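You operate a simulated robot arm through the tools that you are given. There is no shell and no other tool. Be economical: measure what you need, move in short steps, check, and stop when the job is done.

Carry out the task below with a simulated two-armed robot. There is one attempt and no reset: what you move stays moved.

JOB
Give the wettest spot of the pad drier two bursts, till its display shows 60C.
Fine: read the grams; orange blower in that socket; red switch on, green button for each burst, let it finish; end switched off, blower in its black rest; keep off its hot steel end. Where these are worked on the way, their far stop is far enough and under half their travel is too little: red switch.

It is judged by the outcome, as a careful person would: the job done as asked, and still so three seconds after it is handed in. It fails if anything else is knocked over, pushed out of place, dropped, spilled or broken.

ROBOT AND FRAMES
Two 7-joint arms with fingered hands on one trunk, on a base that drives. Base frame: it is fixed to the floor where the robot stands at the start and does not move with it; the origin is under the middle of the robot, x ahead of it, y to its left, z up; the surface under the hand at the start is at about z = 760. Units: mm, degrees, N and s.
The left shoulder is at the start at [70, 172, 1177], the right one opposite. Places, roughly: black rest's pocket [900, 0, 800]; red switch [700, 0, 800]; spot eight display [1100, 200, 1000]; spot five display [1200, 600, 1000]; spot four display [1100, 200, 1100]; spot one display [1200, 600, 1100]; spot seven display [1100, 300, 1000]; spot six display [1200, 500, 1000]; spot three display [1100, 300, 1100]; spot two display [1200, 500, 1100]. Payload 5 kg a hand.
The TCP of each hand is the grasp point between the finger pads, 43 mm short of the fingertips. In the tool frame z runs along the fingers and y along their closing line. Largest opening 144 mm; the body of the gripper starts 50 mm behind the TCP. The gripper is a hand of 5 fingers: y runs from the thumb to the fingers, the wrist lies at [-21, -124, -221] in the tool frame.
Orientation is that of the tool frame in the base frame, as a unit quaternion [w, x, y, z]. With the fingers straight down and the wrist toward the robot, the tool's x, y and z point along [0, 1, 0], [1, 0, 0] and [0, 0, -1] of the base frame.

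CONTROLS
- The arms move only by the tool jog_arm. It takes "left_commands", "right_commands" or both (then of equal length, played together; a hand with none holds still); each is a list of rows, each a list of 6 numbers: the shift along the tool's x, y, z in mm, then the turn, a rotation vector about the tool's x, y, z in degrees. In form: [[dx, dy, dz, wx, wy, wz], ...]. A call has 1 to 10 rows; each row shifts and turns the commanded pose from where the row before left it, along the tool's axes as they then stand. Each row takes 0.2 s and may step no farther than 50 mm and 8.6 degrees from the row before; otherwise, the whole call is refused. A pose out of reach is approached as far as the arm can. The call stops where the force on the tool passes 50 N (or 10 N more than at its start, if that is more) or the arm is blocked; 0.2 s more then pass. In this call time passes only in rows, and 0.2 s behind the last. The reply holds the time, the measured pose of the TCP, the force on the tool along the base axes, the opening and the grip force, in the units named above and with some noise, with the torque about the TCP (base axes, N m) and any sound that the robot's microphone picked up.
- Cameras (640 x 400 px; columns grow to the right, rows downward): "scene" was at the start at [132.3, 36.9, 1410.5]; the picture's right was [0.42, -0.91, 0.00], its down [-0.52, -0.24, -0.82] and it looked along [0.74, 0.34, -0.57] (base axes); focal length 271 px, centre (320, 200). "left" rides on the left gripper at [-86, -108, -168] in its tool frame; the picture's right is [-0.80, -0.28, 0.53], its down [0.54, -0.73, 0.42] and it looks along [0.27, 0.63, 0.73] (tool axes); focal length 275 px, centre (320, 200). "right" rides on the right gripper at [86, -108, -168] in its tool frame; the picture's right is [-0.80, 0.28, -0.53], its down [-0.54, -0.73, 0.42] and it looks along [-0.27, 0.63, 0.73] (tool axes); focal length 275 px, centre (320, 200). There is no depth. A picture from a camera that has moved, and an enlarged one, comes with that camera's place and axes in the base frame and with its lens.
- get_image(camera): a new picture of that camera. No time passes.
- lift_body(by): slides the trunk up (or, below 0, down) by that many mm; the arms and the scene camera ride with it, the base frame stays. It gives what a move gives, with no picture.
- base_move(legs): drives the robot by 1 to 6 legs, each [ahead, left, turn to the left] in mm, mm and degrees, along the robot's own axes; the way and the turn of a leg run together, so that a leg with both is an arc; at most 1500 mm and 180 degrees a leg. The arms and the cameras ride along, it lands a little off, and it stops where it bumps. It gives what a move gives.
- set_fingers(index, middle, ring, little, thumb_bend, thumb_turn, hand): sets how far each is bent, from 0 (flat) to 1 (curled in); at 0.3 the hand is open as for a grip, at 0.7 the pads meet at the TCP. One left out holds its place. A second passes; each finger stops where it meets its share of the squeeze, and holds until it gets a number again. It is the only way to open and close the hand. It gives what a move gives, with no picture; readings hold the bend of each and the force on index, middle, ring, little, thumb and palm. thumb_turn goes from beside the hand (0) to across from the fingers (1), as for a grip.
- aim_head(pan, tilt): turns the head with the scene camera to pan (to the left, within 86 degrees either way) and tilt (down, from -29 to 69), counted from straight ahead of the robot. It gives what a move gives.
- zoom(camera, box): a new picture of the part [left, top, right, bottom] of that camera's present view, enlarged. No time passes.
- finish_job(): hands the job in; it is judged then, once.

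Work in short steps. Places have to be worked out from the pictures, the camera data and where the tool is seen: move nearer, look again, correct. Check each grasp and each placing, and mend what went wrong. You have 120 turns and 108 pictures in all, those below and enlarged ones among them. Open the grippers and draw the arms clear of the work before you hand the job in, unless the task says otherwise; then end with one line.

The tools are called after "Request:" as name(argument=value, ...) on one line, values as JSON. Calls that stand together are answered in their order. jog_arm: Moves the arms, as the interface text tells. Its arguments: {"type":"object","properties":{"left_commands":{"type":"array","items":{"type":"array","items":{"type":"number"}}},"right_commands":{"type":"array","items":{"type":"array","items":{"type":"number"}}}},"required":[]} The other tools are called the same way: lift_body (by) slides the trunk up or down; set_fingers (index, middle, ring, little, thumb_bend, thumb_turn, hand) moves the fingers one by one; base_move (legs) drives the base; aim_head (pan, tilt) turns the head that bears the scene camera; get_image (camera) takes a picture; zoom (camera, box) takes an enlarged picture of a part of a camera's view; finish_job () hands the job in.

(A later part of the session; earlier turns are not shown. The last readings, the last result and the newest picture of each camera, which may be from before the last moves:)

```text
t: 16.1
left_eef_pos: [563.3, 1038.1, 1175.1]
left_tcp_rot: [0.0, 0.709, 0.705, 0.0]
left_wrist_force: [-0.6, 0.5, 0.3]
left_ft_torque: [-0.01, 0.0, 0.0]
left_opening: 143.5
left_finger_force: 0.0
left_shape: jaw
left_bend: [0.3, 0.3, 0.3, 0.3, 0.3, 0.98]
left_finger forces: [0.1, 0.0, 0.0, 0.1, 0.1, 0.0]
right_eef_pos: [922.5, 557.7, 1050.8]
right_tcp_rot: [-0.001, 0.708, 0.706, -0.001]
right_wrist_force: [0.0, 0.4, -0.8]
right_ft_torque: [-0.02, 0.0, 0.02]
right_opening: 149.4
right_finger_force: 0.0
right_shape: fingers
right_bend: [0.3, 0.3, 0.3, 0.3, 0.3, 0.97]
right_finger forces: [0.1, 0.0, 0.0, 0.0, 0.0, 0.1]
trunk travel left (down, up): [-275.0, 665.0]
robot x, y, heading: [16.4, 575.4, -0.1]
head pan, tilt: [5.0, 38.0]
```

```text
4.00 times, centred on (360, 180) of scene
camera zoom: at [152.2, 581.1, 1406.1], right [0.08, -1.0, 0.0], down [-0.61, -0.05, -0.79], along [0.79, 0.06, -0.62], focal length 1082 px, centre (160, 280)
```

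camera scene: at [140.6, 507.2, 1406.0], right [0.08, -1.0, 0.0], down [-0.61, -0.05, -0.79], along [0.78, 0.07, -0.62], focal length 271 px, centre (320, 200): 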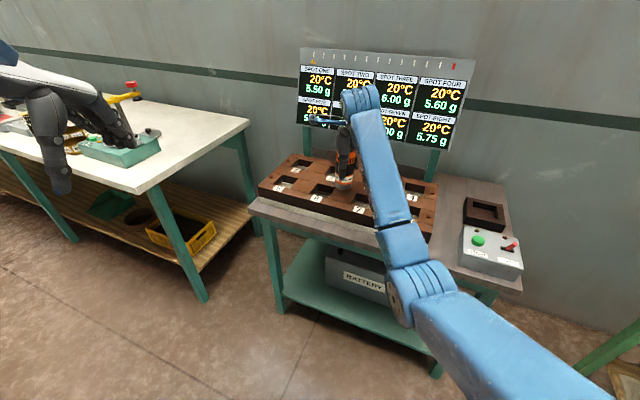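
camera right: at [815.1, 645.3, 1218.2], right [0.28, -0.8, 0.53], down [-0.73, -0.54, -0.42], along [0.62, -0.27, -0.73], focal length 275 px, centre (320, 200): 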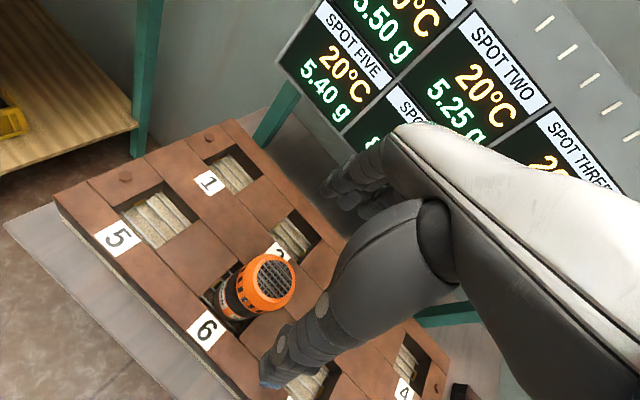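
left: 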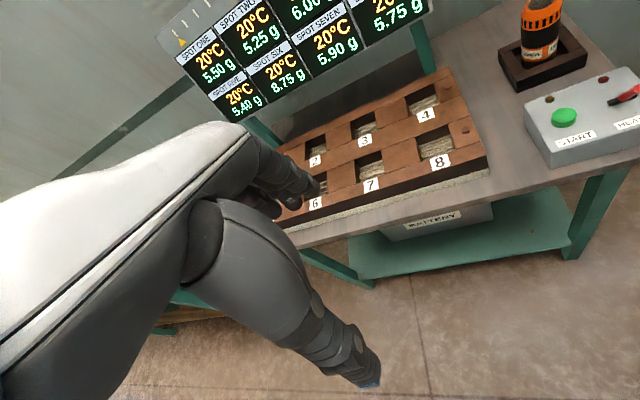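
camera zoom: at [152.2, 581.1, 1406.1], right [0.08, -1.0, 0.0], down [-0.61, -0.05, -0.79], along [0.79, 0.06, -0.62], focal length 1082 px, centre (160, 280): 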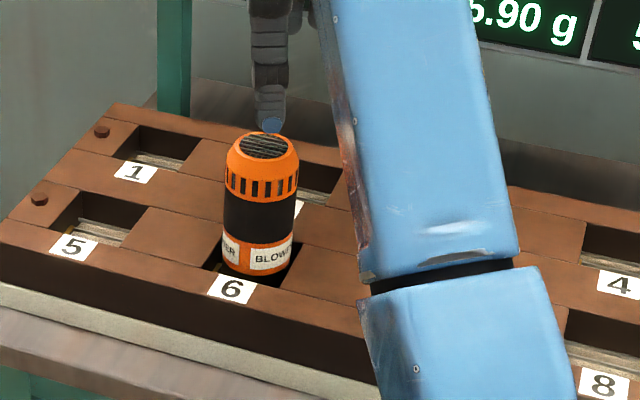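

Blower stands upright in socket 6. Now drive right 375 mm so the panel comes within easy reach, and measure the switch and button.

Request:
base_move(legs=[[0, -375, 0]])

Request:
aim_head(pan=-12, tilt=45)

Request:
get_image(camera="scene")

```text
t: 18.6
left_eef_pos: [563.7, 656.3, 1175.2]
left_tcp_rot: [0.0, 0.709, 0.705, 0.0]
left_wrist_force: [-0.5, -0.2, -0.3]
left_ft_torque: [0.04, -0.01, -0.01]
left_opening: 143.7
left_finger_force: 0.1
left_shape: jaw
left_bend: [0.3, 0.3, 0.3, 0.3, 0.3, 0.98]
left_finger forces: [0.0, 0.0, 0.0, 0.1, 0.0, 0.1]
right_eef_pos: [921.4, 177.1, 1049.6]
right_tcp_rot: [0.0, 0.709, 0.705, 0.0]
right_wrist_force: [0.9, -0.1, 0.1]
right_ft_torque: [0.03, -0.01, -0.01]
right_opening: 149.2
right_finger_force: 0.1
right_shape: fingers
right_bend: [0.3, 0.3, 0.3, 0.3, 0.3, 0.97]
right_finger forces: [0.0, 0.0, 0.0, 0.1, 0.0, 0.1]
trunk travel left (down, up): [-275.0, 665.0]
robot x, y, heading: [15.7, 192.8, -0.3]
head pan, tilt: [5.0, 38.0]
```

```text
t: 19.4
left_eef_pos: [562.1, 656.9, 1175.1]
left_tcp_rot: [0.0, 0.709, 0.705, 0.0]
left_wrist_force: [1.2, 0.3, -0.4]
left_ft_torque: [-0.02, -0.01, -0.01]
left_opening: 143.6
left_finger_force: 0.1
left_shape: jaw
left_bend: [0.3, 0.3, 0.3, 0.3, 0.3, 0.98]
left_finger forces: [0.0, 0.1, 0.0, 0.0, 0.0, 0.0]
right_eef_pos: [922.3, 177.0, 1051.3]
right_tcp_rot: [0.0, 0.709, 0.706, 0.0]
right_wrist_force: [-0.7, 0.1, 0.0]
right_ft_torque: [0.03, 0.01, -0.02]
right_opening: 149.3
right_finger_force: 0.0
right_shape: fingers
right_bend: [0.3, 0.3, 0.3, 0.3, 0.3, 0.97]
right_finger forces: [0.1, 0.0, 0.0, 0.0, 0.0, 0.0]
trunk travel left (down, up): [-275.0, 665.0]
robot x, y, heading: [16.7, 193.2, -0.3]
head pan, tilt: [-12.0, 45.0]
```

```text
71 pictures are left
camera scene: at [144.7, 176.0, 1395.9], right [-0.21, -0.98, 0.0], down [-0.69, 0.15, -0.71], along [0.69, -0.15, -0.71], focal length 271 px, centre (320, 200)
```

scene: 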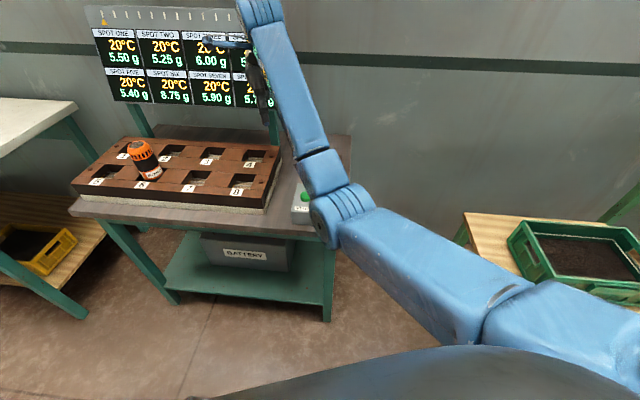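

By triangulation: lever base ≈[705,18,820], tip ≈[679,26,873] (leaning toward the robot = off), button ≈[731,92,825]. I'll use the thumb as pusher: curl the other fingers, then bring the hand over.

Request:
set_fingers(hand="right", index=1.0, middle=1.0, ring=1.0, little=1.0, thumb_bend=0.3)

Request:
jog_arm(right_commands=[[-40, -25, 0, 0, 0, 0], [-40, -25, 0, 0, 0, 0], [-40, -25, 0, 0, 0, 0], [-20, -25, 0, 0, 0, 0], [0, -25, 0, 0, 0, 0], [0, -25, 0, 0, 0, 0]])

Request:
get_image(camera="right")

Request:
get_image(camera="scene")

```text
t: 20.4
left_eef_pos: [563.5, 656.2, 1175.2]
left_tcp_rot: [-0.001, 0.709, 0.705, 0.0]
left_wrist_force: [0.4, -0.8, -0.6]
left_ft_torque: [0.02, 0.04, 0.0]
left_opening: 143.6
left_finger_force: 0.0
left_shape: jaw
left_bend: [0.3, 0.3, 0.3, 0.3, 0.3, 0.98]
left_finger forces: [0.0, 0.0, 0.0, 0.0, 0.1, 0.1]
right_eef_pos: [921.4, 176.9, 1050.7]
right_tcp_rot: [-0.001, 0.709, 0.705, -0.001]
right_wrist_force: [-0.1, 0.0, -0.2]
right_ft_torque: [0.02, 0.01, 0.02]
right_opening: 98.3
right_finger_force: 0.1
right_shape: fingers
right_bend: [1.0, 1.0, 1.0, 1.0, 0.3, 0.97]
right_finger forces: [0.0, 0.1, 0.1, 0.1, 0.0, 0.0]
trunk travel left (down, up): [-275.0, 665.0]
robot x, y, heading: [14.0, 192.4, -0.3]
head pan, tilt: [-12.0, 45.0]
```

```text
t: 22.0
left_eef_pos: [563.7, 655.1, 1175.3]
left_tcp_rot: [0.001, 0.71, 0.704, -0.001]
left_wrist_force: [0.1, 0.1, 0.0]
left_ft_torque: [0.0, 0.02, 0.03]
left_opening: 143.8
left_finger_force: 0.1
left_shape: jaw
left_bend: [0.3, 0.3, 0.3, 0.3, 0.3, 0.98]
left_finger forces: [0.0, 0.0, 0.0, 0.1, 0.0, 0.0]
right_eef_pos: [772.4, -3.0, 1046.5]
right_tcp_rot: [0.018, 0.725, 0.688, -0.018]
right_wrist_force: [0.2, -0.5, -0.3]
right_ft_torque: [-0.02, -0.02, -0.01]
right_opening: 98.7
right_finger_force: 0.1
right_shape: fingers
right_bend: [1.0, 1.0, 1.0, 1.0, 0.3, 0.98]
right_finger forces: [0.0, 0.1, 0.0, 0.0, 0.1, 0.1]
trunk travel left (down, up): [-275.0, 665.0]
robot x, y, heading: [10.2, 193.9, -0.2]
head pan, tilt: [-12.0, 45.0]
stopped in row 6 (right hand): the arm was blocked; the commanded pose is now the measured one
```

```text
70 pictures are left
camera right: at [669.7, 98.0, 1209.8], right [0.24, -0.78, 0.57], down [-0.75, -0.52, -0.4], along [0.61, -0.34, -0.72], focal length 275 px, centre (320, 200)
```

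right: 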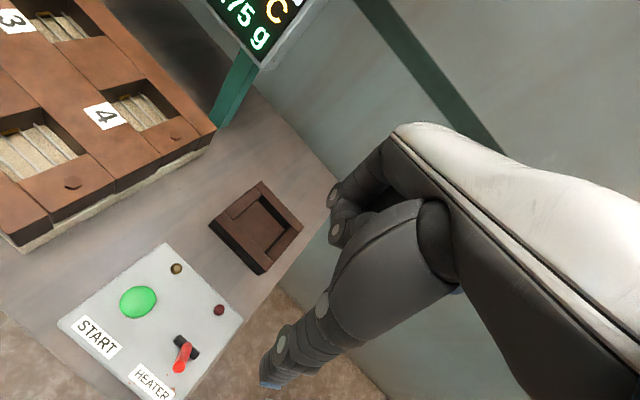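

```text
69 pictures are left
camera scene: at [145.1, 175.2, 1395.8], right [-0.22, -0.98, 0.0], down [-0.69, 0.15, -0.71], along [0.69, -0.15, -0.71], focal length 271 px, centre (320, 200)
```

scene: 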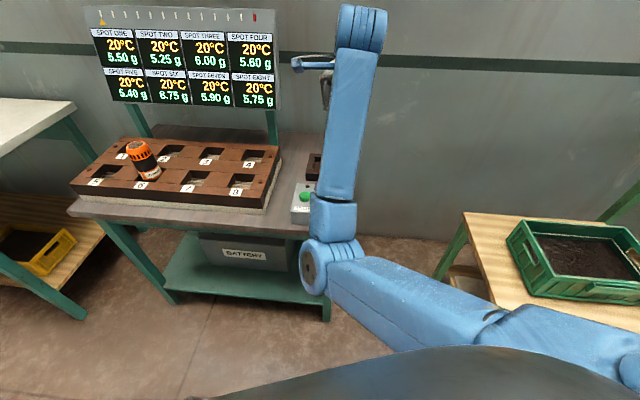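

Lever clearly leans toward the HEATER label/robot (off). The arm is too cramped here, so I back off 130 mm, then straighten the hand and yaw it to the table's −20°.

Request:
base_move(legs=[[-130, 0, 0]])

Request:
jog_arm(right_commands=[[10, 30, 0, 0, 2.9, 0], [10, 30, 0, 0, 0, 8.5], [0, 30, 0, 0, 0, 8.5], [0, 20, 0, 0, 0, 0]])

Request:
get_image(camera="right")

```text
t: 23.2
left_eef_pos: [431.9, 656.8, 1174.6]
left_tcp_rot: [0.0, 0.71, 0.704, 0.001]
left_wrist_force: [-0.3, 0.0, 0.5]
left_ft_torque: [0.02, -0.02, 0.0]
left_opening: 143.5
left_finger_force: 0.1
left_shape: jaw
left_bend: [0.3, 0.3, 0.3, 0.3, 0.3, 0.98]
left_finger forces: [0.0, 0.0, 0.0, 0.1, 0.0, 0.1]
right_eef_pos: [641.5, -0.2, 1046.4]
right_tcp_rot: [0.018, 0.725, 0.688, -0.018]
right_wrist_force: [0.2, 0.6, 0.5]
right_ft_torque: [0.02, -0.03, -0.01]
right_opening: 98.8
right_finger_force: 0.0
right_shape: fingers
right_bend: [1.0, 1.0, 1.0, 1.0, 0.3, 0.98]
right_finger forces: [0.1, 0.1, 0.0, 0.0, 0.0, 0.1]
trunk travel left (down, up): [-275.0, 665.0]
robot x, y, heading: [-117.0, 197.0, -0.3]
head pan, tilt: [-12.0, 45.0]
```

```text
t: 24.2
left_eef_pos: [434.5, 655.6, 1174.3]
left_tcp_rot: [-0.001, 0.71, 0.704, 0.0]
left_wrist_force: [-0.2, 0.6, 0.7]
left_ft_torque: [0.03, 0.03, 0.01]
left_opening: 143.8
left_finger_force: 0.1
left_shape: jaw
left_bend: [0.3, 0.3, 0.3, 0.3, 0.3, 0.98]
left_finger forces: [0.1, 0.0, 0.0, 0.0, 0.0, 0.1]
right_eef_pos: [751.3, 2.4, 1044.6]
right_tcp_rot: [0.0, 0.819, 0.573, 0.001]
right_wrist_force: [0.5, -0.5, 0.6]
right_ft_torque: [0.03, 0.02, 0.01]
right_opening: 98.6
right_finger_force: 0.0
right_shape: fingers
right_bend: [1.0, 1.0, 1.0, 1.0, 0.3, 0.98]
right_finger forces: [0.1, 0.0, 0.0, 0.0, 0.0, 0.0]
trunk travel left (down, up): [-275.0, 665.0]
robot x, y, heading: [-113.8, 194.0, -0.2]
head pan, tilt: [-12.0, 45.0]
```

```text
68 pictures are left
camera right: at [681.0, 120.1, 1212.5], right [-0.01, -0.85, 0.53], down [-0.87, -0.26, -0.42], along [0.5, -0.47, -0.73], focal length 275 px, centre (320, 200)
```

right: 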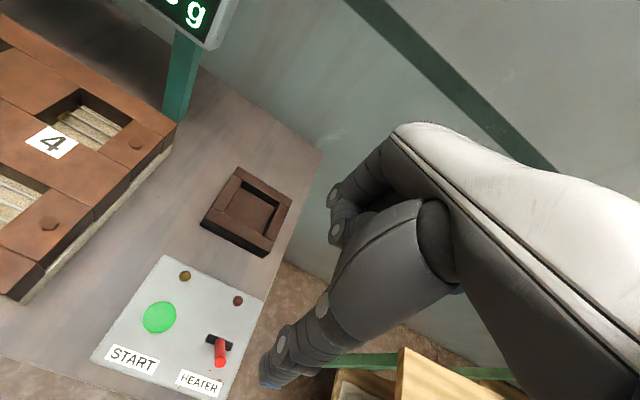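

Hand is straight and yawed with the table. Move so the thumb tip is ~30 mm on the robot side of the lever, lower to TCP z≈940 first and check.

Request:
jog_arm(right_commands=[[2, -20, 35, 0, 0, 0], [0, 0, 35, 0, 0, 0], [0, 0, 33, 0, 0, 0]])

Request:
get_image(camera="right")

Request:
aim_head(pan=-12, tilt=35)

Request:
get_image(camera="scene")

```text
t: 25.1
left_eef_pos: [433.9, 656.7, 1174.1]
left_tcp_rot: [0.0, 0.709, 0.705, 0.0]
left_wrist_force: [-0.5, -0.2, -0.5]
left_ft_torque: [-0.01, 0.0, -0.01]
left_opening: 143.7
left_finger_force: 0.1
left_shape: jaw
left_bend: [0.3, 0.3, 0.3, 0.3, 0.3, 0.98]
left_finger forces: [0.0, 0.0, 0.0, 0.0, 0.1, 0.0]
right_eef_pos: [737.2, 2.0, 950.6]
right_tcp_rot: [0.007, 0.823, 0.569, 0.003]
right_wrist_force: [-0.6, 0.5, 0.0]
right_ft_torque: [0.01, 0.0, 0.01]
right_opening: 98.6
right_finger_force: 0.0
right_shape: fingers
right_bend: [1.0, 1.0, 1.0, 1.0, 0.3, 0.98]
right_finger forces: [0.0, 0.0, 0.1, 0.1, 0.0, 0.0]
trunk travel left (down, up): [-275.0, 665.0]
robot x, y, heading: [-115.2, 194.8, -0.4]
head pan, tilt: [-12.0, 45.0]
```

```text
67 pictures are left
camera right: at [664.3, 121.7, 1117.0], right [-0.02, -0.84, 0.54], down [-0.87, -0.25, -0.43], along [0.5, -0.48, -0.72], focal length 275 px, centre (320, 200)
```

right: 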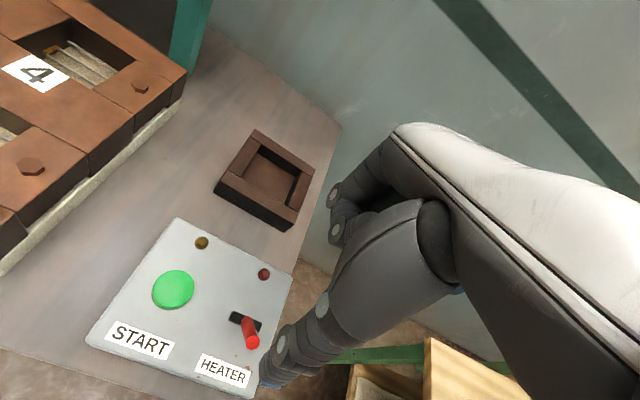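

```text
t: 25.8
left_eef_pos: [433.3, 657.1, 1174.8]
left_tcp_rot: [-0.001, 0.71, 0.704, 0.0]
left_wrist_force: [-0.5, 0.6, 0.6]
left_ft_torque: [-0.03, -0.01, -0.01]
left_opening: 143.5
left_finger_force: 0.1
left_shape: jaw
left_bend: [0.3, 0.3, 0.3, 0.3, 0.3, 0.98]
left_finger forces: [0.0, 0.0, 0.0, 0.0, 0.0, 0.1]
right_eef_pos: [736.1, 2.6, 950.7]
right_tcp_rot: [0.006, 0.822, 0.57, 0.001]
right_wrist_force: [0.0, 0.3, -0.6]
right_ft_torque: [-0.03, 0.02, 0.02]
right_opening: 98.6
right_finger_force: 0.1
right_shape: fingers
right_bend: [1.0, 1.0, 1.0, 1.0, 0.3, 0.98]
right_finger forces: [0.1, 0.1, 0.0, 0.0, 0.0, 0.0]
trunk travel left (down, up): [-275.0, 665.0]
robot x, y, heading: [-118.8, 195.1, -0.3]
head pan, tilt: [-12.0, 35.0]
```

```text
66 pictures are left
camera scene: at [20.5, 175.0, 1410.6], right [-0.21, -0.98, 0.0], down [-0.56, 0.12, -0.82], along [0.8, -0.18, -0.57], focal length 271 px, centre (320, 200)
```

scene: 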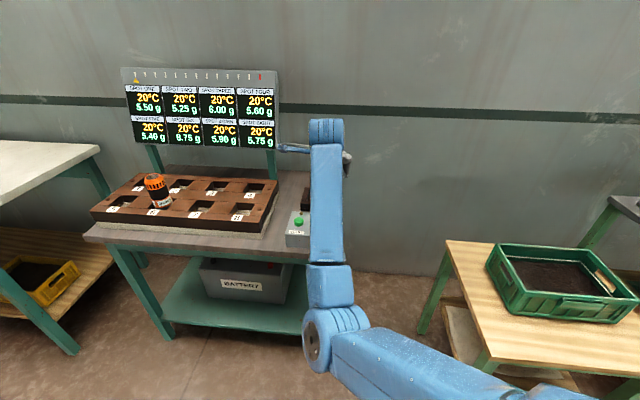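

The measured pose lags the command slightly (arm cramped). Back the base 60 mm more and extend the hand again.

Request:
base_move(legs=[[-60, 0, 0]])

Request:
jog_arm(right_commands=[[7, 20, 0, 0, 0, 0], [7, 20, 0, 0, 0, 0], [7, 17, 0, 0, 0, 0]])

```text
t: 26.7
left_eef_pos: [372.9, 656.8, 1174.6]
left_tcp_rot: [0.0, 0.71, 0.704, 0.0]
left_wrist_force: [-0.6, -0.8, 0.6]
left_ft_torque: [0.0, -0.05, -0.01]
left_opening: 144.0
left_finger_force: 0.0
left_shape: jaw
left_bend: [0.3, 0.3, 0.3, 0.3, 0.3, 0.98]
left_finger forces: [0.0, 0.0, 0.0, 0.1, 0.1, 0.1]
right_eef_pos: [674.7, 2.2, 947.7]
right_tcp_rot: [0.006, 0.823, 0.568, 0.0]
right_wrist_force: [-0.9, 0.0, 0.9]
right_ft_torque: [-0.03, 0.0, 0.03]
right_opening: 98.8
right_finger_force: 0.0
right_shape: fingers
right_bend: [1.0, 1.0, 1.0, 1.0, 0.3, 0.98]
right_finger forces: [0.0, 0.1, 0.1, 0.0, 0.1, 0.0]
trunk travel left (down, up): [-275.0, 665.0]
robot x, y, heading: [-179.9, 195.4, -0.5]
head pan, tilt: [-12.0, 35.0]
```

```text
t: 27.5
left_eef_pos: [375.9, 657.0, 1174.8]
left_tcp_rot: [0.0, 0.71, 0.704, 0.0]
left_wrist_force: [-0.6, 0.4, -0.3]
left_ft_torque: [-0.01, 0.03, 0.0]
left_opening: 143.9
left_finger_force: 0.1
left_shape: jaw
left_bend: [0.3, 0.3, 0.3, 0.3, 0.3, 0.98]
left_finger forces: [0.1, 0.0, 0.0, 0.0, 0.0, 0.0]
right_eef_pos: [737.8, 2.0, 946.6]
right_tcp_rot: [0.005, 0.822, 0.569, 0.0]
right_wrist_force: [-0.1, -0.3, -0.2]
right_ft_torque: [0.0, 0.0, 0.01]
right_opening: 98.8
right_finger_force: 0.1
right_shape: fingers
right_bend: [1.0, 1.0, 1.0, 1.0, 0.3, 0.98]
right_finger forces: [0.0, 0.1, 0.1, 0.0, 0.0, 0.0]
trunk travel left (down, up): [-275.0, 665.0]
robot x, y, heading: [-178.8, 194.4, -0.3]
head pan, tilt: [-12.0, 35.0]
```

Tracking is good now. Shift to line up behind the lever and lower to TCP z≈892.

Request:
jog_arm(right_commands=[[7, -7, 15, 0, 0, 0], [0, 0, 20, 0, 0, 0], [0, 0, 20, 0, 0, 0]])

Request:
get_image(camera="right")

```text
t: 28.3
left_eef_pos: [374.5, 656.8, 1175.0]
left_tcp_rot: [-0.001, 0.71, 0.705, 0.0]
left_wrist_force: [-0.5, 0.2, -0.3]
left_ft_torque: [0.01, 0.02, -0.06]
left_opening: 143.9
left_finger_force: 0.0
left_shape: jaw
left_bend: [0.3, 0.3, 0.3, 0.3, 0.3, 0.98]
left_finger forces: [0.0, 0.1, 0.0, 0.1, 0.0, 0.1]
right_eef_pos: [732.1, 10.4, 892.4]
right_tcp_rot: [0.005, 0.822, 0.57, -0.001]
right_wrist_force: [0.1, -0.1, -0.3]
right_ft_torque: [0.01, -0.01, -0.01]
right_opening: 98.6
right_finger_force: 0.0
right_shape: fingers
right_bend: [1.0, 1.0, 1.0, 1.0, 0.3, 0.98]
right_finger forces: [0.1, 0.0, 0.0, 0.0, 0.1, 0.0]
trunk travel left (down, up): [-275.0, 665.0]
robot x, y, heading: [-173.2, 192.7, -0.0]
head pan, tilt: [-12.0, 35.0]
```

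```text
65 pictures are left
camera right: at [660.3, 131.0, 1057.5], right [-0.02, -0.84, 0.54], down [-0.87, -0.26, -0.43], along [0.5, -0.48, -0.72], focal length 275 px, centre (320, 200)
```

right: 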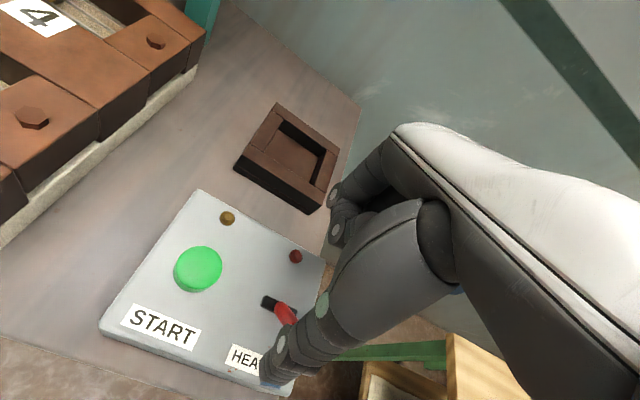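

Zoom to judge the thumb–lever relation.

Request:
zoom(camera="right", box=[220, 270, 360, 400])

```text
3.08 times, centred on (290, 335) of right
camera zoom: at [660.3, 131.0, 1057.5], right [-0.02, -0.84, 0.54], down [-0.87, -0.26, -0.43], along [0.5, -0.48, -0.72], focal length 847 px, centre (412, -215)
```

zoom: 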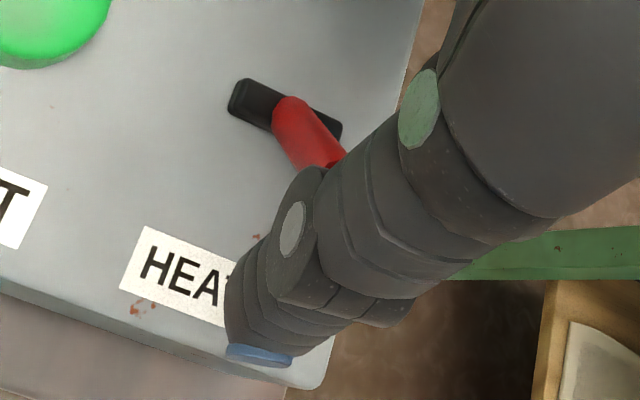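

Thumb tip ≈[645,37,852], lined up behind the lever ~44 mm away. Push along tool +y (away) in 10 mm steps, 50 mm.

Request:
jog_arm(right_commands=[[0, 10, 0, 0, 0, 0], [0, 10, 0, 0, 0, 0], [0, 10, 0, 0, 0, 0], [0, 10, 0, 0, 0, 0], [0, 10, 0, 0, 0, 0]])

Request:
zoom(camera="right", box=[180, 230, 360, 400])

```text
t: 29.5
left_eef_pos: [374.2, 657.6, 1174.3]
left_tcp_rot: [0.0, 0.711, 0.704, 0.0]
left_wrist_force: [-0.3, -0.2, -0.8]
left_ft_torque: [-0.01, 0.0, 0.01]
left_opening: 143.7
left_finger_force: 0.1
left_shape: jaw
left_bend: [0.3, 0.3, 0.3, 0.3, 0.3, 0.98]
left_finger forces: [0.1, 0.0, 0.0, 0.0, 0.1, 0.0]
right_eef_pos: [778.9, -6.9, 891.6]
right_tcp_rot: [0.005, 0.822, 0.569, -0.001]
right_wrist_force: [-1.9, 0.9, 0.7]
right_ft_torque: [0.02, 0.12, 0.0]
right_opening: 99.7
right_finger_force: 0.4
right_shape: fingers
right_bend: [1.0, 1.0, 1.0, 1.0, 0.28, 0.97]
right_finger forces: [0.0, 0.0, 0.0, 0.0, 1.9, 0.0]
trunk travel left (down, up): [-275.0, 665.0]
robot x, y, heading: [-174.8, 195.1, -0.2]
head pan, tilt: [-12.0, 35.0]
```

```text
2.35 times, centred on (270, 315) of right
camera zoom: at [707.6, 113.6, 1058.1], right [-0.02, -0.84, 0.54], down [-0.87, -0.26, -0.42], along [0.5, -0.48, -0.73], focal length 648 px, centre (438, -71)
```

zoom: 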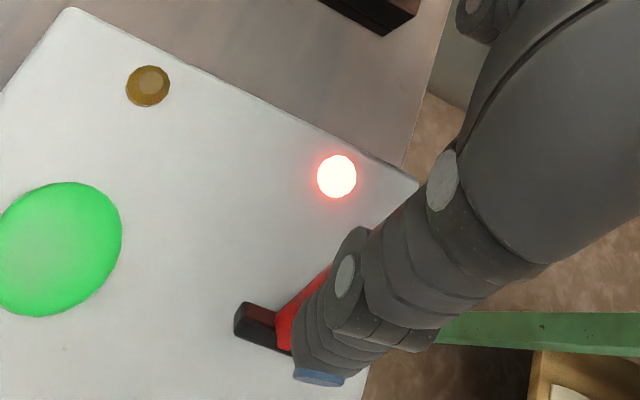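

The red lamp lit. Push a little more to reach the far stop.

Request:
jog_arm(right_commands=[[0, 6, 0, 0, 0, 0], [0, 6, 0, 0, 0, 0]])

Request:
zoom(camera="right", box=[180, 230, 360, 400])

```text
t: 30.1
left_eef_pos: [372.6, 657.7, 1174.6]
left_tcp_rot: [-0.001, 0.709, 0.705, 0.0]
left_wrist_force: [0.3, -1.2, -0.4]
left_ft_torque: [0.01, 0.0, -0.01]
left_opening: 143.7
left_finger_force: 0.0
left_shape: jaw
left_bend: [0.3, 0.3, 0.3, 0.3, 0.3, 0.98]
left_finger forces: [0.0, 0.0, 0.1, 0.0, 0.0, 0.0]
right_eef_pos: [789.1, -9.8, 892.4]
right_tcp_rot: [0.005, 0.822, 0.569, -0.001]
right_wrist_force: [-8.2, 2.6, -2.3]
right_ft_torque: [0.07, 0.15, -0.02]
right_opening: 103.2
right_finger_force: 3.8
right_shape: fingers
right_bend: [1.0, 1.0, 1.0, 1.0, 0.23, 0.97]
right_finger forces: [0.0, 0.0, 0.1, 0.0, 7.5, 0.0]
trunk travel left (down, up): [-275.0, 665.0]
robot x, y, heading: [-178.0, 199.1, -0.7]
head pan, tilt: [-12.0, 35.0]
```

```text
2.35 times, centred on (270, 315) of right
camera zoom: at [717.8, 109.9, 1058.6], right [-0.02, -0.84, 0.54], down [-0.87, -0.26, -0.43], along [0.5, -0.48, -0.73], focal length 648 px, centre (438, -71)
```

zoom: 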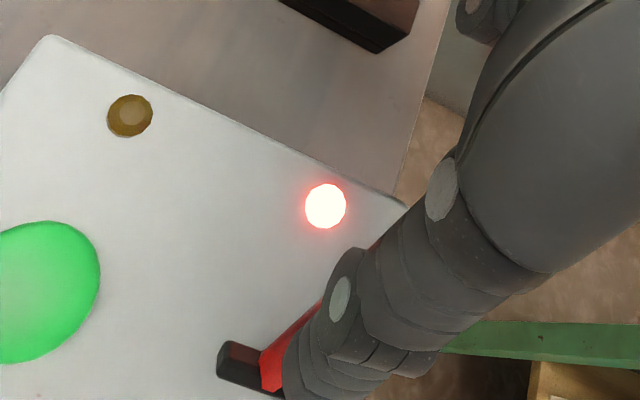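

Far stop reached (thumb force rising, lever no longer moving). Back off, raise, and bring the base 60 mm ahead for the button.

Request:
jog_arm(right_commands=[[0, -10, 0, 0, 0, 0], [0, -12, 0, 0, 0, 0], [0, 0, -30, 0, 0, 0], [0, 0, -30, 0, 0, 0]])

Request:
base_move(legs=[[60, 0, 0]])

```text
t: 31.1
left_eef_pos: [373.8, 657.6, 1175.7]
left_tcp_rot: [0.0, 0.709, 0.705, 0.0]
left_wrist_force: [0.6, 0.1, 0.3]
left_ft_torque: [-0.02, -0.04, -0.04]
left_opening: 143.7
left_finger_force: 0.0
left_shape: jaw
left_bend: [0.3, 0.3, 0.3, 0.3, 0.3, 0.98]
left_finger forces: [0.0, 0.0, 0.0, 0.0, 0.1, 0.0]
right_eef_pos: [766.9, -2.2, 949.5]
right_tcp_rot: [0.005, 0.822, 0.569, -0.002]
right_wrist_force: [0.7, 0.4, 0.3]
right_ft_torque: [-0.01, 0.01, -0.01]
right_opening: 98.9
right_finger_force: 0.0
right_shape: fingers
right_bend: [1.0, 1.0, 1.0, 1.0, 0.3, 0.97]
right_finger forces: [0.0, 0.0, 0.0, 0.0, 0.0, 0.0]
trunk travel left (down, up): [-275.0, 665.0]
robot x, y, heading: [-175.7, 195.5, -0.4]
head pan, tilt: [-12.0, 35.0]
```

```text
t: 32.1
left_eef_pos: [432.1, 656.7, 1174.5]
left_tcp_rot: [0.0, 0.71, 0.704, 0.0]
left_wrist_force: [1.0, -0.2, 0.4]
left_ft_torque: [-0.04, 0.05, -0.03]
left_opening: 143.8
left_finger_force: 0.0
left_shape: jaw
left_bend: [0.3, 0.3, 0.3, 0.3, 0.3, 0.98]
left_finger forces: [0.1, 0.0, 0.1, 0.0, 0.0, 0.0]
right_eef_pos: [826.3, -2.8, 949.6]
right_tcp_rot: [0.005, 0.822, 0.569, 0.0]
right_wrist_force: [0.0, 0.1, -0.5]
right_ft_torque: [0.04, 0.05, -0.04]
right_opening: 99.0
right_finger_force: 0.1
right_shape: fingers
right_bend: [1.0, 1.0, 1.0, 1.0, 0.3, 0.97]
right_finger forces: [0.0, 0.1, 0.0, 0.1, 0.0, 0.0]
trunk travel left (down, up): [-275.0, 665.0]
robot x, y, heading: [-118.9, 195.3, -0.4]
head pan, tilt: [-12.0, 35.0]
```

Move so the thumb tip is over the green button, and look.

Request:
jog_arm(right_commands=[[30, -17, 0, 0, 0, 0], [30, -17, 0, 0, 0, 0], [0, 0, 30, 0, 0, 0], [0, 0, 10, 0, 0, 0]])

Request:
get_image(camera="right")

Request:
zoom(camera="scene", box=[100, 50, 340, 280])

```text
t: 33.1
left_eef_pos: [432.6, 658.0, 1174.2]
left_tcp_rot: [0.0, 0.71, 0.705, 0.0]
left_wrist_force: [-0.4, 1.0, 0.8]
left_ft_torque: [-0.02, -0.01, -0.02]
left_opening: 143.6
left_finger_force: 0.1
left_shape: jaw
left_bend: [0.3, 0.3, 0.3, 0.3, 0.3, 0.98]
left_finger forces: [0.0, 0.0, 0.0, 0.0, 0.0, 0.0]
right_eef_pos: [814.7, 66.3, 909.7]
right_tcp_rot: [0.005, 0.822, 0.569, -0.001]
right_wrist_force: [-0.3, 0.9, -0.7]
right_ft_torque: [-0.03, -0.04, 0.04]
right_opening: 98.7
right_finger_force: 0.0
right_shape: fingers
right_bend: [1.0, 1.0, 1.0, 1.0, 0.3, 0.98]
right_finger forces: [0.0, 0.1, 0.0, 0.1, 0.1, 0.0]
trunk travel left (down, up): [-275.0, 665.0]
robot x, y, heading: [-121.0, 195.4, -0.2]
head pan, tilt: [-12.0, 35.0]
```

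```text
61 pictures are left
camera right: at [743.4, 186.6, 1075.7], right [-0.02, -0.84, 0.54], down [-0.87, -0.26, -0.42], along [0.5, -0.48, -0.72], focal length 275 px, centre (320, 200)
```

right: 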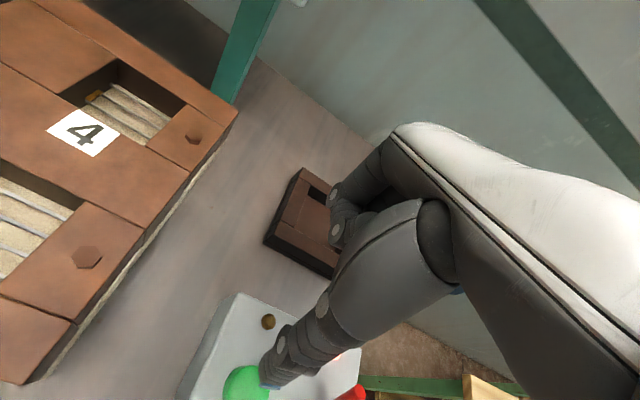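

```text
1.74 times, centred on (220, 165) of scene
camera zoom: at [19.3, 175.7, 1410.8], right [-0.22, -0.98, 0.0], down [-0.56, 0.12, -0.82], along [0.8, -0.18, -0.57], focal length 471 px, centre (494, 261)
```

zoom: 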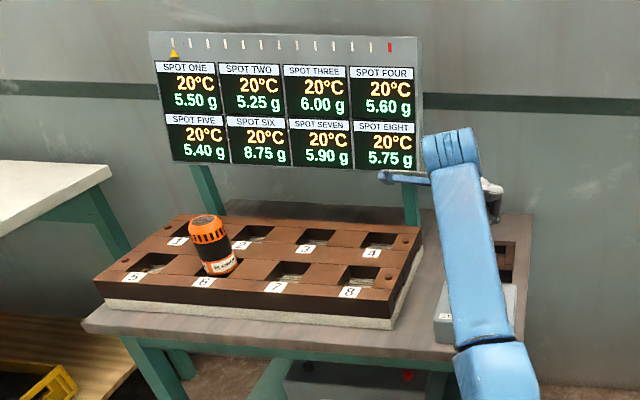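

Thumb tip ≈[728,93,870], button ≈[727,95,830]. Nudge 2 mm and lower 30 mm to just above it.

Request:
jog_arm(right_commands=[[2, 0, 15, 0, 0, 0], [0, 0, 15, 0, 0, 0]])

Request:
zoom(camera="right", box=[190, 280, 350, 400])

```text
t: 33.7
left_eef_pos: [432.7, 656.7, 1174.5]
left_tcp_rot: [0.0, 0.71, 0.705, 0.001]
left_wrist_force: [0.8, -0.6, -0.2]
left_ft_torque: [0.01, 0.03, 0.02]
left_opening: 143.4
left_finger_force: 0.1
left_shape: jaw
left_bend: [0.3, 0.3, 0.3, 0.3, 0.3, 0.98]
left_finger forces: [0.1, 0.0, 0.0, 0.0, 0.0, 0.0]
right_eef_pos: [817.5, 66.2, 879.2]
right_tcp_rot: [0.006, 0.822, 0.569, 0.0]
right_wrist_force: [0.7, -0.1, 0.9]
right_ft_torque: [0.03, 0.0, 0.01]
right_opening: 99.1
right_finger_force: 0.1
right_shape: fingers
right_bend: [1.0, 1.0, 1.0, 1.0, 0.3, 0.98]
right_finger forces: [0.0, 0.1, 0.0, 0.0, 0.0, 0.1]
trunk travel left (down, up): [-275.0, 665.0]
robot x, y, heading: [-119.3, 193.8, -0.4]
head pan, tilt: [-12.0, 35.0]
```

```text
3.33 times, centred on (270, 340) of right
camera zoom: at [745.3, 186.4, 1045.0], right [-0.02, -0.84, 0.54], down [-0.87, -0.26, -0.42], along [0.5, -0.48, -0.72], focal length 918 px, centre (487, -267)
```

zoom: 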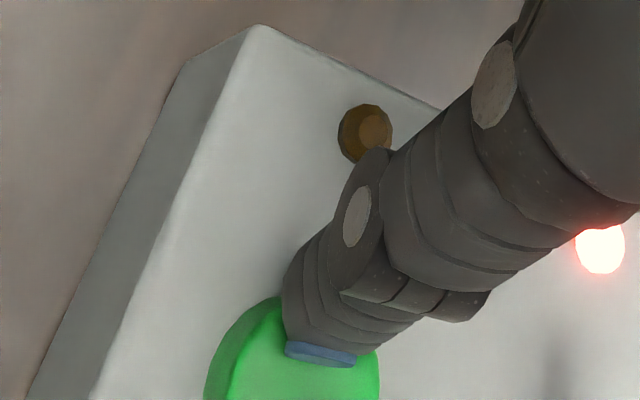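

Tip is over the button's far part; shift 8 mm toward its centre, then press down in small steps.

Request:
jog_arm(right_commands=[[2, -8, 0, 0, 0, 0], [0, 0, 5, 0, 0, 0], [0, 0, 4, 0, 0, 0]])

Request:
zoom(camera="right", box=[190, 280, 350, 400])

```text
t: 34.5
left_eef_pos: [432.6, 657.4, 1174.5]
left_tcp_rot: [0.001, 0.709, 0.705, 0.0]
left_wrist_force: [0.3, 0.4, 0.2]
left_ft_torque: [0.04, -0.02, 0.0]
left_opening: 143.8
left_finger_force: 0.1
left_shape: jaw
left_bend: [0.3, 0.3, 0.3, 0.3, 0.3, 0.98]
left_finger forces: [0.0, 0.0, 0.1, 0.1, 0.1, 0.0]
right_eef_pos: [809.5, 70.8, 870.4]
right_tcp_rot: [0.006, 0.822, 0.57, 0.0]
right_wrist_force: [1.2, 0.1, 3.3]
right_ft_torque: [0.06, 0.18, -0.06]
right_opening: 99.2
right_finger_force: 1.2
right_shape: fingers
right_bend: [1.0, 1.0, 1.0, 1.0, 0.3, 0.97]
right_finger forces: [0.0, 0.0, 0.0, 0.0, 2.6, 0.0]
trunk travel left (down, up): [-275.0, 665.0]
robot x, y, heading: [-120.7, 196.2, -0.5]
head pan, tilt: [-12.0, 35.0]
```

```text
3.33 times, centred on (270, 340) of right
camera zoom: at [736.9, 191.2, 1037.1], right [-0.02, -0.84, 0.54], down [-0.87, -0.26, -0.43], along [0.5, -0.48, -0.72], focal length 918 px, centre (487, -267)
```

zoom: 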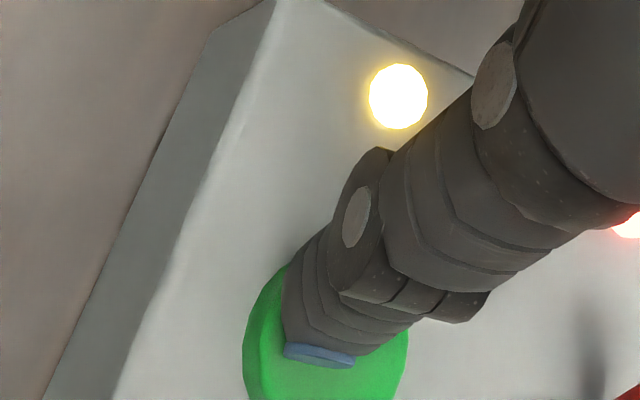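

The amber lamp lit: the burst runs. Lift off the button and watch.

Request:
jog_arm(right_commands=[[0, 0, -12, 0, 0, 0]])

Request:
zoom(camera="scene", box=[100, 50, 340, 280])

Request:
zoom(camera="right", box=[190, 280, 350, 400])

```text
t: 34.9
left_eef_pos: [432.5, 656.9, 1175.4]
left_tcp_rot: [-0.001, 0.71, 0.704, -0.001]
left_wrist_force: [0.7, -0.1, -0.2]
left_ft_torque: [0.0, -0.04, -0.02]
left_opening: 143.9
left_finger_force: 0.1
left_shape: jaw
left_bend: [0.3, 0.3, 0.3, 0.3, 0.3, 0.98]
left_finger forces: [0.0, 0.0, 0.0, 0.1, 0.0, 0.0]
right_eef_pos: [809.6, 69.4, 883.0]
right_tcp_rot: [0.004, 0.822, 0.569, -0.001]
right_wrist_force: [0.2, 0.5, 0.5]
right_ft_torque: [-0.02, -0.02, 0.01]
right_opening: 98.7
right_finger_force: 0.0
right_shape: fingers
right_bend: [1.0, 1.0, 1.0, 1.0, 0.3, 0.97]
right_finger forces: [0.0, 0.0, 0.0, 0.0, 0.0, 0.1]
trunk travel left (down, up): [-275.0, 665.0]
robot x, y, heading: [-118.7, 193.7, -0.4]
head pan, tilt: [-12.0, 35.0]
```

```text
1.74 times, centred on (220, 165) of scene
camera zoom: at [19.5, 175.1, 1410.6], right [-0.22, -0.98, 0.0], down [-0.56, 0.12, -0.82], along [0.8, -0.18, -0.57], focal length 471 px, centre (494, 261)
```

zoom: 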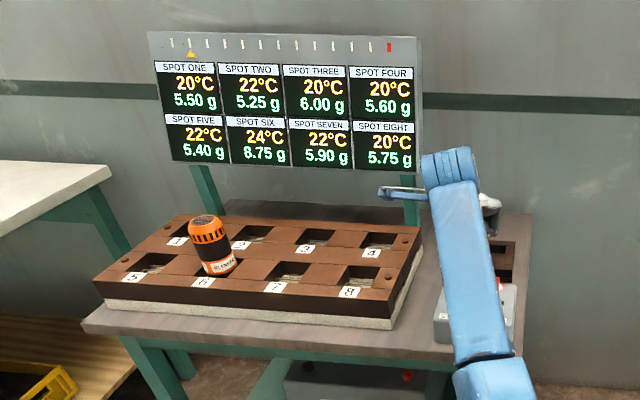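

```text
3.33 times, centred on (270, 340) of right
camera zoom: at [737.9, 190.5, 1049.0], right [-0.02, -0.84, 0.54], down [-0.87, -0.26, -0.42], along [0.5, -0.48, -0.73], focal length 918 px, centre (487, -267)
```

zoom: 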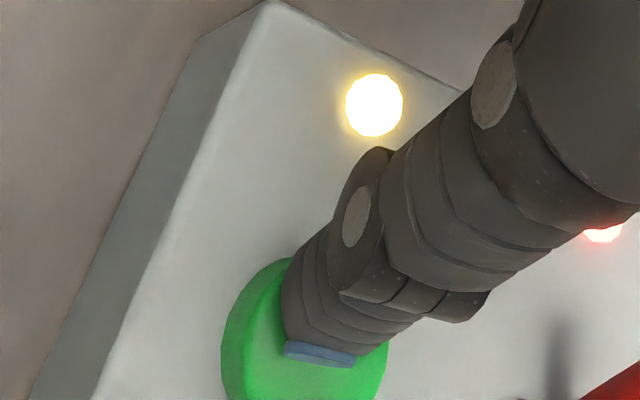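

Spot six is heating (24°C). Wait without moving.

Request:
jog_arm(right_commands=[[0, 0, 0, 0, 0, 0], [0, 0, 0, 0, 0, 0], [0, 0, 0, 0, 0, 0], [0, 0, 0, 0, 0, 0], [0, 0, 0, 0, 0, 0], [0, 0, 0, 0, 0, 0], [0, 0, 0, 0, 0, 0], [0, 0, 0, 0, 0, 0], [0, 0, 0, 0, 0, 0], [0, 0, 0, 0, 0, 0]])

Request:
zoom(camera="scene", box=[100, 50, 340, 280])

Request:
zoom(camera="right", box=[190, 280, 350, 400])

```text
t: 37.1
left_eef_pos: [432.8, 656.5, 1174.3]
left_tcp_rot: [0.0, 0.71, 0.704, 0.0]
left_wrist_force: [0.9, 0.1, -1.0]
left_ft_torque: [-0.01, 0.0, -0.03]
left_opening: 143.7
left_finger_force: 0.0
left_shape: jaw
left_bend: [0.3, 0.3, 0.3, 0.3, 0.3, 0.98]
left_finger forces: [0.0, 0.0, 0.1, 0.0, 0.0, 0.0]
right_eef_pos: [810.3, 70.3, 884.3]
right_tcp_rot: [0.005, 0.822, 0.569, -0.001]
right_wrist_force: [0.3, -1.0, 0.3]
right_ft_torque: [-0.01, -0.01, 0.01]
right_opening: 99.0
right_finger_force: 0.1
right_shape: fingers
right_bend: [1.0, 1.0, 1.0, 1.0, 0.3, 0.97]
right_finger forces: [0.0, 0.1, 0.0, 0.0, 0.1, 0.1]
trunk travel left (down, up): [-275.0, 665.0]
robot x, y, heading: [-115.5, 194.4, -0.3]
head pan, tilt: [-12.0, 35.0]
```

```text
1.74 times, centred on (220, 165) of scene
camera zoom: at [19.8, 175.1, 1410.6], right [-0.22, -0.98, 0.0], down [-0.56, 0.12, -0.82], along [0.8, -0.18, -0.57], focal length 471 px, centre (494, 261)
```

zoom: 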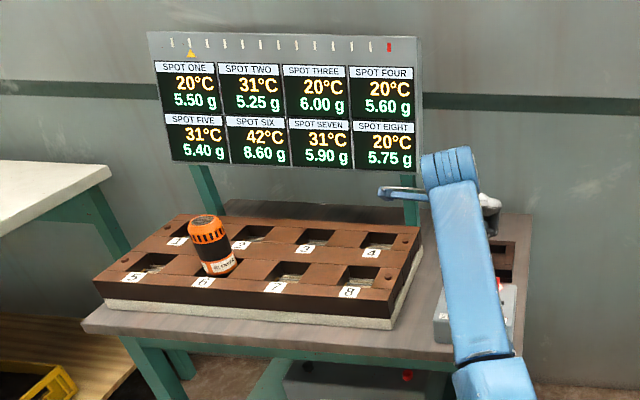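

```text
3.33 times, centred on (270, 340) of right
camera zoom: at [738.1, 190.6, 1049.1], right [-0.02, -0.84, 0.54], down [-0.87, -0.26, -0.42], along [0.5, -0.48, -0.73], focal length 918 px, centre (487, -267)
```

zoom: 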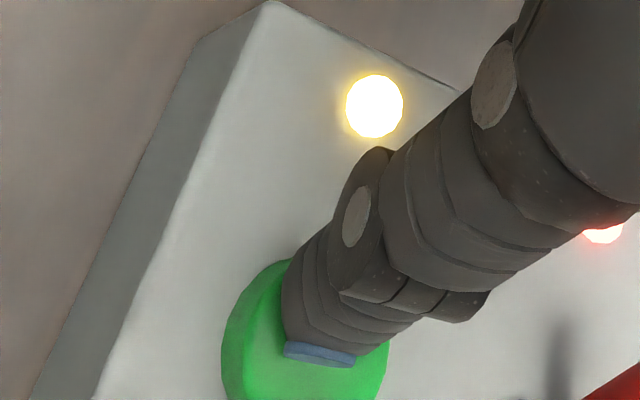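

42°C, lamp still on; keep waiting for the end of the burst.

Request:
jog_arm(right_commands=[[0, 0, 0, 0, 0, 0], [0, 0, 0, 0, 0, 0], [0, 0, 0, 0, 0, 0], [0, 0, 0, 0, 0, 0], [0, 0, 0, 0, 0, 0]])

Request:
zoom(camera="scene", box=[100, 50, 340, 280])

Request:
zoom(camera="right", box=[190, 280, 350, 400])

```text
t: 38.3
left_eef_pos: [432.5, 657.6, 1174.0]
left_tcp_rot: [-0.001, 0.71, 0.704, 0.0]
left_wrist_force: [-0.4, -0.1, -0.5]
left_ft_torque: [-0.02, -0.01, 0.0]
left_opening: 143.9
left_finger_force: 0.1
left_shape: jaw
left_bend: [0.3, 0.3, 0.3, 0.3, 0.3, 0.98]
left_finger forces: [0.0, 0.1, 0.0, 0.0, 0.1, 0.1]
right_eef_pos: [810.2, 70.7, 883.5]
right_tcp_rot: [0.005, 0.822, 0.569, 0.0]
right_wrist_force: [-0.2, 0.3, -0.2]
right_ft_torque: [-0.03, -0.01, -0.02]
right_opening: 99.0
right_finger_force: 0.1
right_shape: fingers
right_bend: [1.0, 1.0, 1.0, 1.0, 0.3, 0.97]
right_finger forces: [0.0, 0.0, 0.0, 0.0, 0.0, 0.0]
trunk travel left (down, up): [-275.0, 665.0]
robot x, y, heading: [-119.8, 196.4, -0.2]
head pan, tilt: [-12.0, 35.0]
```

```text
1.74 times, centred on (220, 165) of scene
camera zoom: at [19.8, 175.1, 1410.6], right [-0.22, -0.98, 0.0], down [-0.56, 0.12, -0.82], along [0.8, -0.18, -0.57], focal length 471 px, centre (494, 261)
```

zoom: 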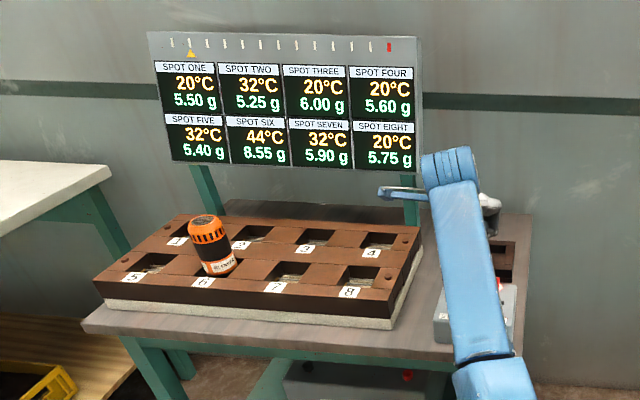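

```text
3.33 times, centred on (270, 340) of right
camera zoom: at [738.1, 190.6, 1049.1], right [-0.02, -0.84, 0.54], down [-0.87, -0.26, -0.42], along [0.5, -0.48, -0.73], focal length 918 px, centre (487, -267)
```

zoom: 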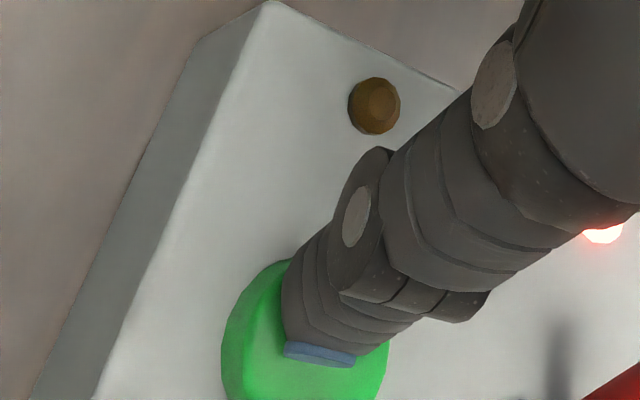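

Burst one ended (amber off, 44°C). Check briefly how the reading drifts before the second press.

Request:
jog_arm(right_commands=[[0, 0, 0, 0, 0, 0], [0, 0, 0, 0, 0, 0], [0, 0, 0, 0, 0, 0], [0, 0, 0, 0, 0, 0]])

Request:
zoom(camera="scene", box=[150, 60, 290, 160])

```text
t: 39.3
left_eef_pos: [432.1, 657.2, 1174.9]
left_tcp_rot: [0.0, 0.71, 0.704, 0.001]
left_wrist_force: [-0.1, -0.4, -0.4]
left_ft_torque: [0.03, 0.01, -0.01]
left_opening: 143.7
left_finger_force: 0.1
left_shape: jaw
left_bend: [0.3, 0.3, 0.3, 0.3, 0.3, 0.98]
left_finger forces: [0.1, 0.1, 0.0, 0.0, 0.0, 0.0]
right_eef_pos: [809.0, 70.3, 882.8]
right_tcp_rot: [0.005, 0.822, 0.569, -0.001]
right_wrist_force: [-0.2, 0.5, -0.8]
right_ft_torque: [0.03, -0.03, 0.0]
right_opening: 98.7
right_finger_force: 0.0
right_shape: fingers
right_bend: [1.0, 1.0, 1.0, 1.0, 0.3, 0.97]
right_finger forces: [0.0, 0.1, 0.0, 0.1, 0.0, 0.0]
trunk travel left (down, up): [-275.0, 665.0]
robot x, y, heading: [-117.1, 196.4, -0.4]
head pan, tilt: [-12.0, 35.0]
```

```text
4.00 times, centred on (220, 110) of scene
camera zoom: at [19.8, 175.1, 1410.6], right [-0.22, -0.98, 0.0], down [-0.56, 0.12, -0.82], along [0.8, -0.18, -0.57], focal length 1082 px, centre (720, 560)
```

zoom: 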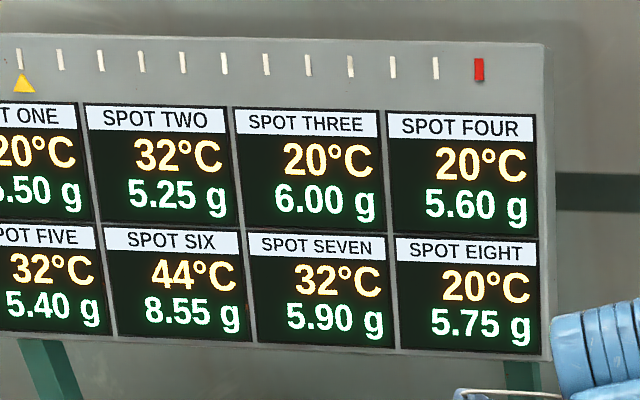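

Stable at 44°C. Press for the second burst, same depth, then lift.

Request:
jog_arm(right_commands=[[0, 0, 7, 0, 0, 0], [0, 0, 5, 0, 0, 0]])

Request:
zoom(camera="right", box=[190, 280, 350, 400])

```text
t: 39.9
left_eef_pos: [431.7, 657.7, 1175.4]
left_tcp_rot: [-0.001, 0.71, 0.704, 0.0]
left_wrist_force: [0.3, -0.9, 0.0]
left_ft_torque: [-0.04, 0.04, 0.04]
left_opening: 143.7
left_finger_force: 0.0
left_shape: jaw
left_bend: [0.3, 0.3, 0.3, 0.3, 0.3, 0.98]
left_finger forces: [0.0, 0.1, 0.0, 0.0, 0.1, 0.0]
right_eef_pos: [809.1, 70.6, 869.8]
right_tcp_rot: [0.006, 0.822, 0.57, -0.001]
right_wrist_force: [0.0, 0.2, 3.9]
right_ft_torque: [0.07, 0.21, 0.01]
right_opening: 98.8
right_finger_force: 1.7
right_shape: fingers
right_bend: [1.0, 1.0, 1.0, 1.0, 0.3, 0.97]
right_finger forces: [0.0, 0.1, 0.0, 0.0, 2.9, 0.1]
trunk travel left (down, up): [-275.0, 665.0]
robot x, y, heading: [-117.5, 196.4, -0.3]
head pan, tilt: [-12.0, 35.0]
```

```text
3.33 times, centred on (270, 340) of right
camera zoom: at [738.1, 190.5, 1036.5], right [-0.02, -0.84, 0.54], down [-0.87, -0.26, -0.43], along [0.5, -0.48, -0.72], focal length 918 px, centre (487, -267)
```

zoom: 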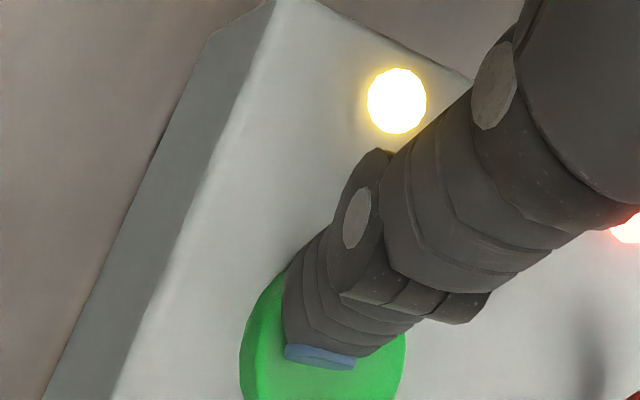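

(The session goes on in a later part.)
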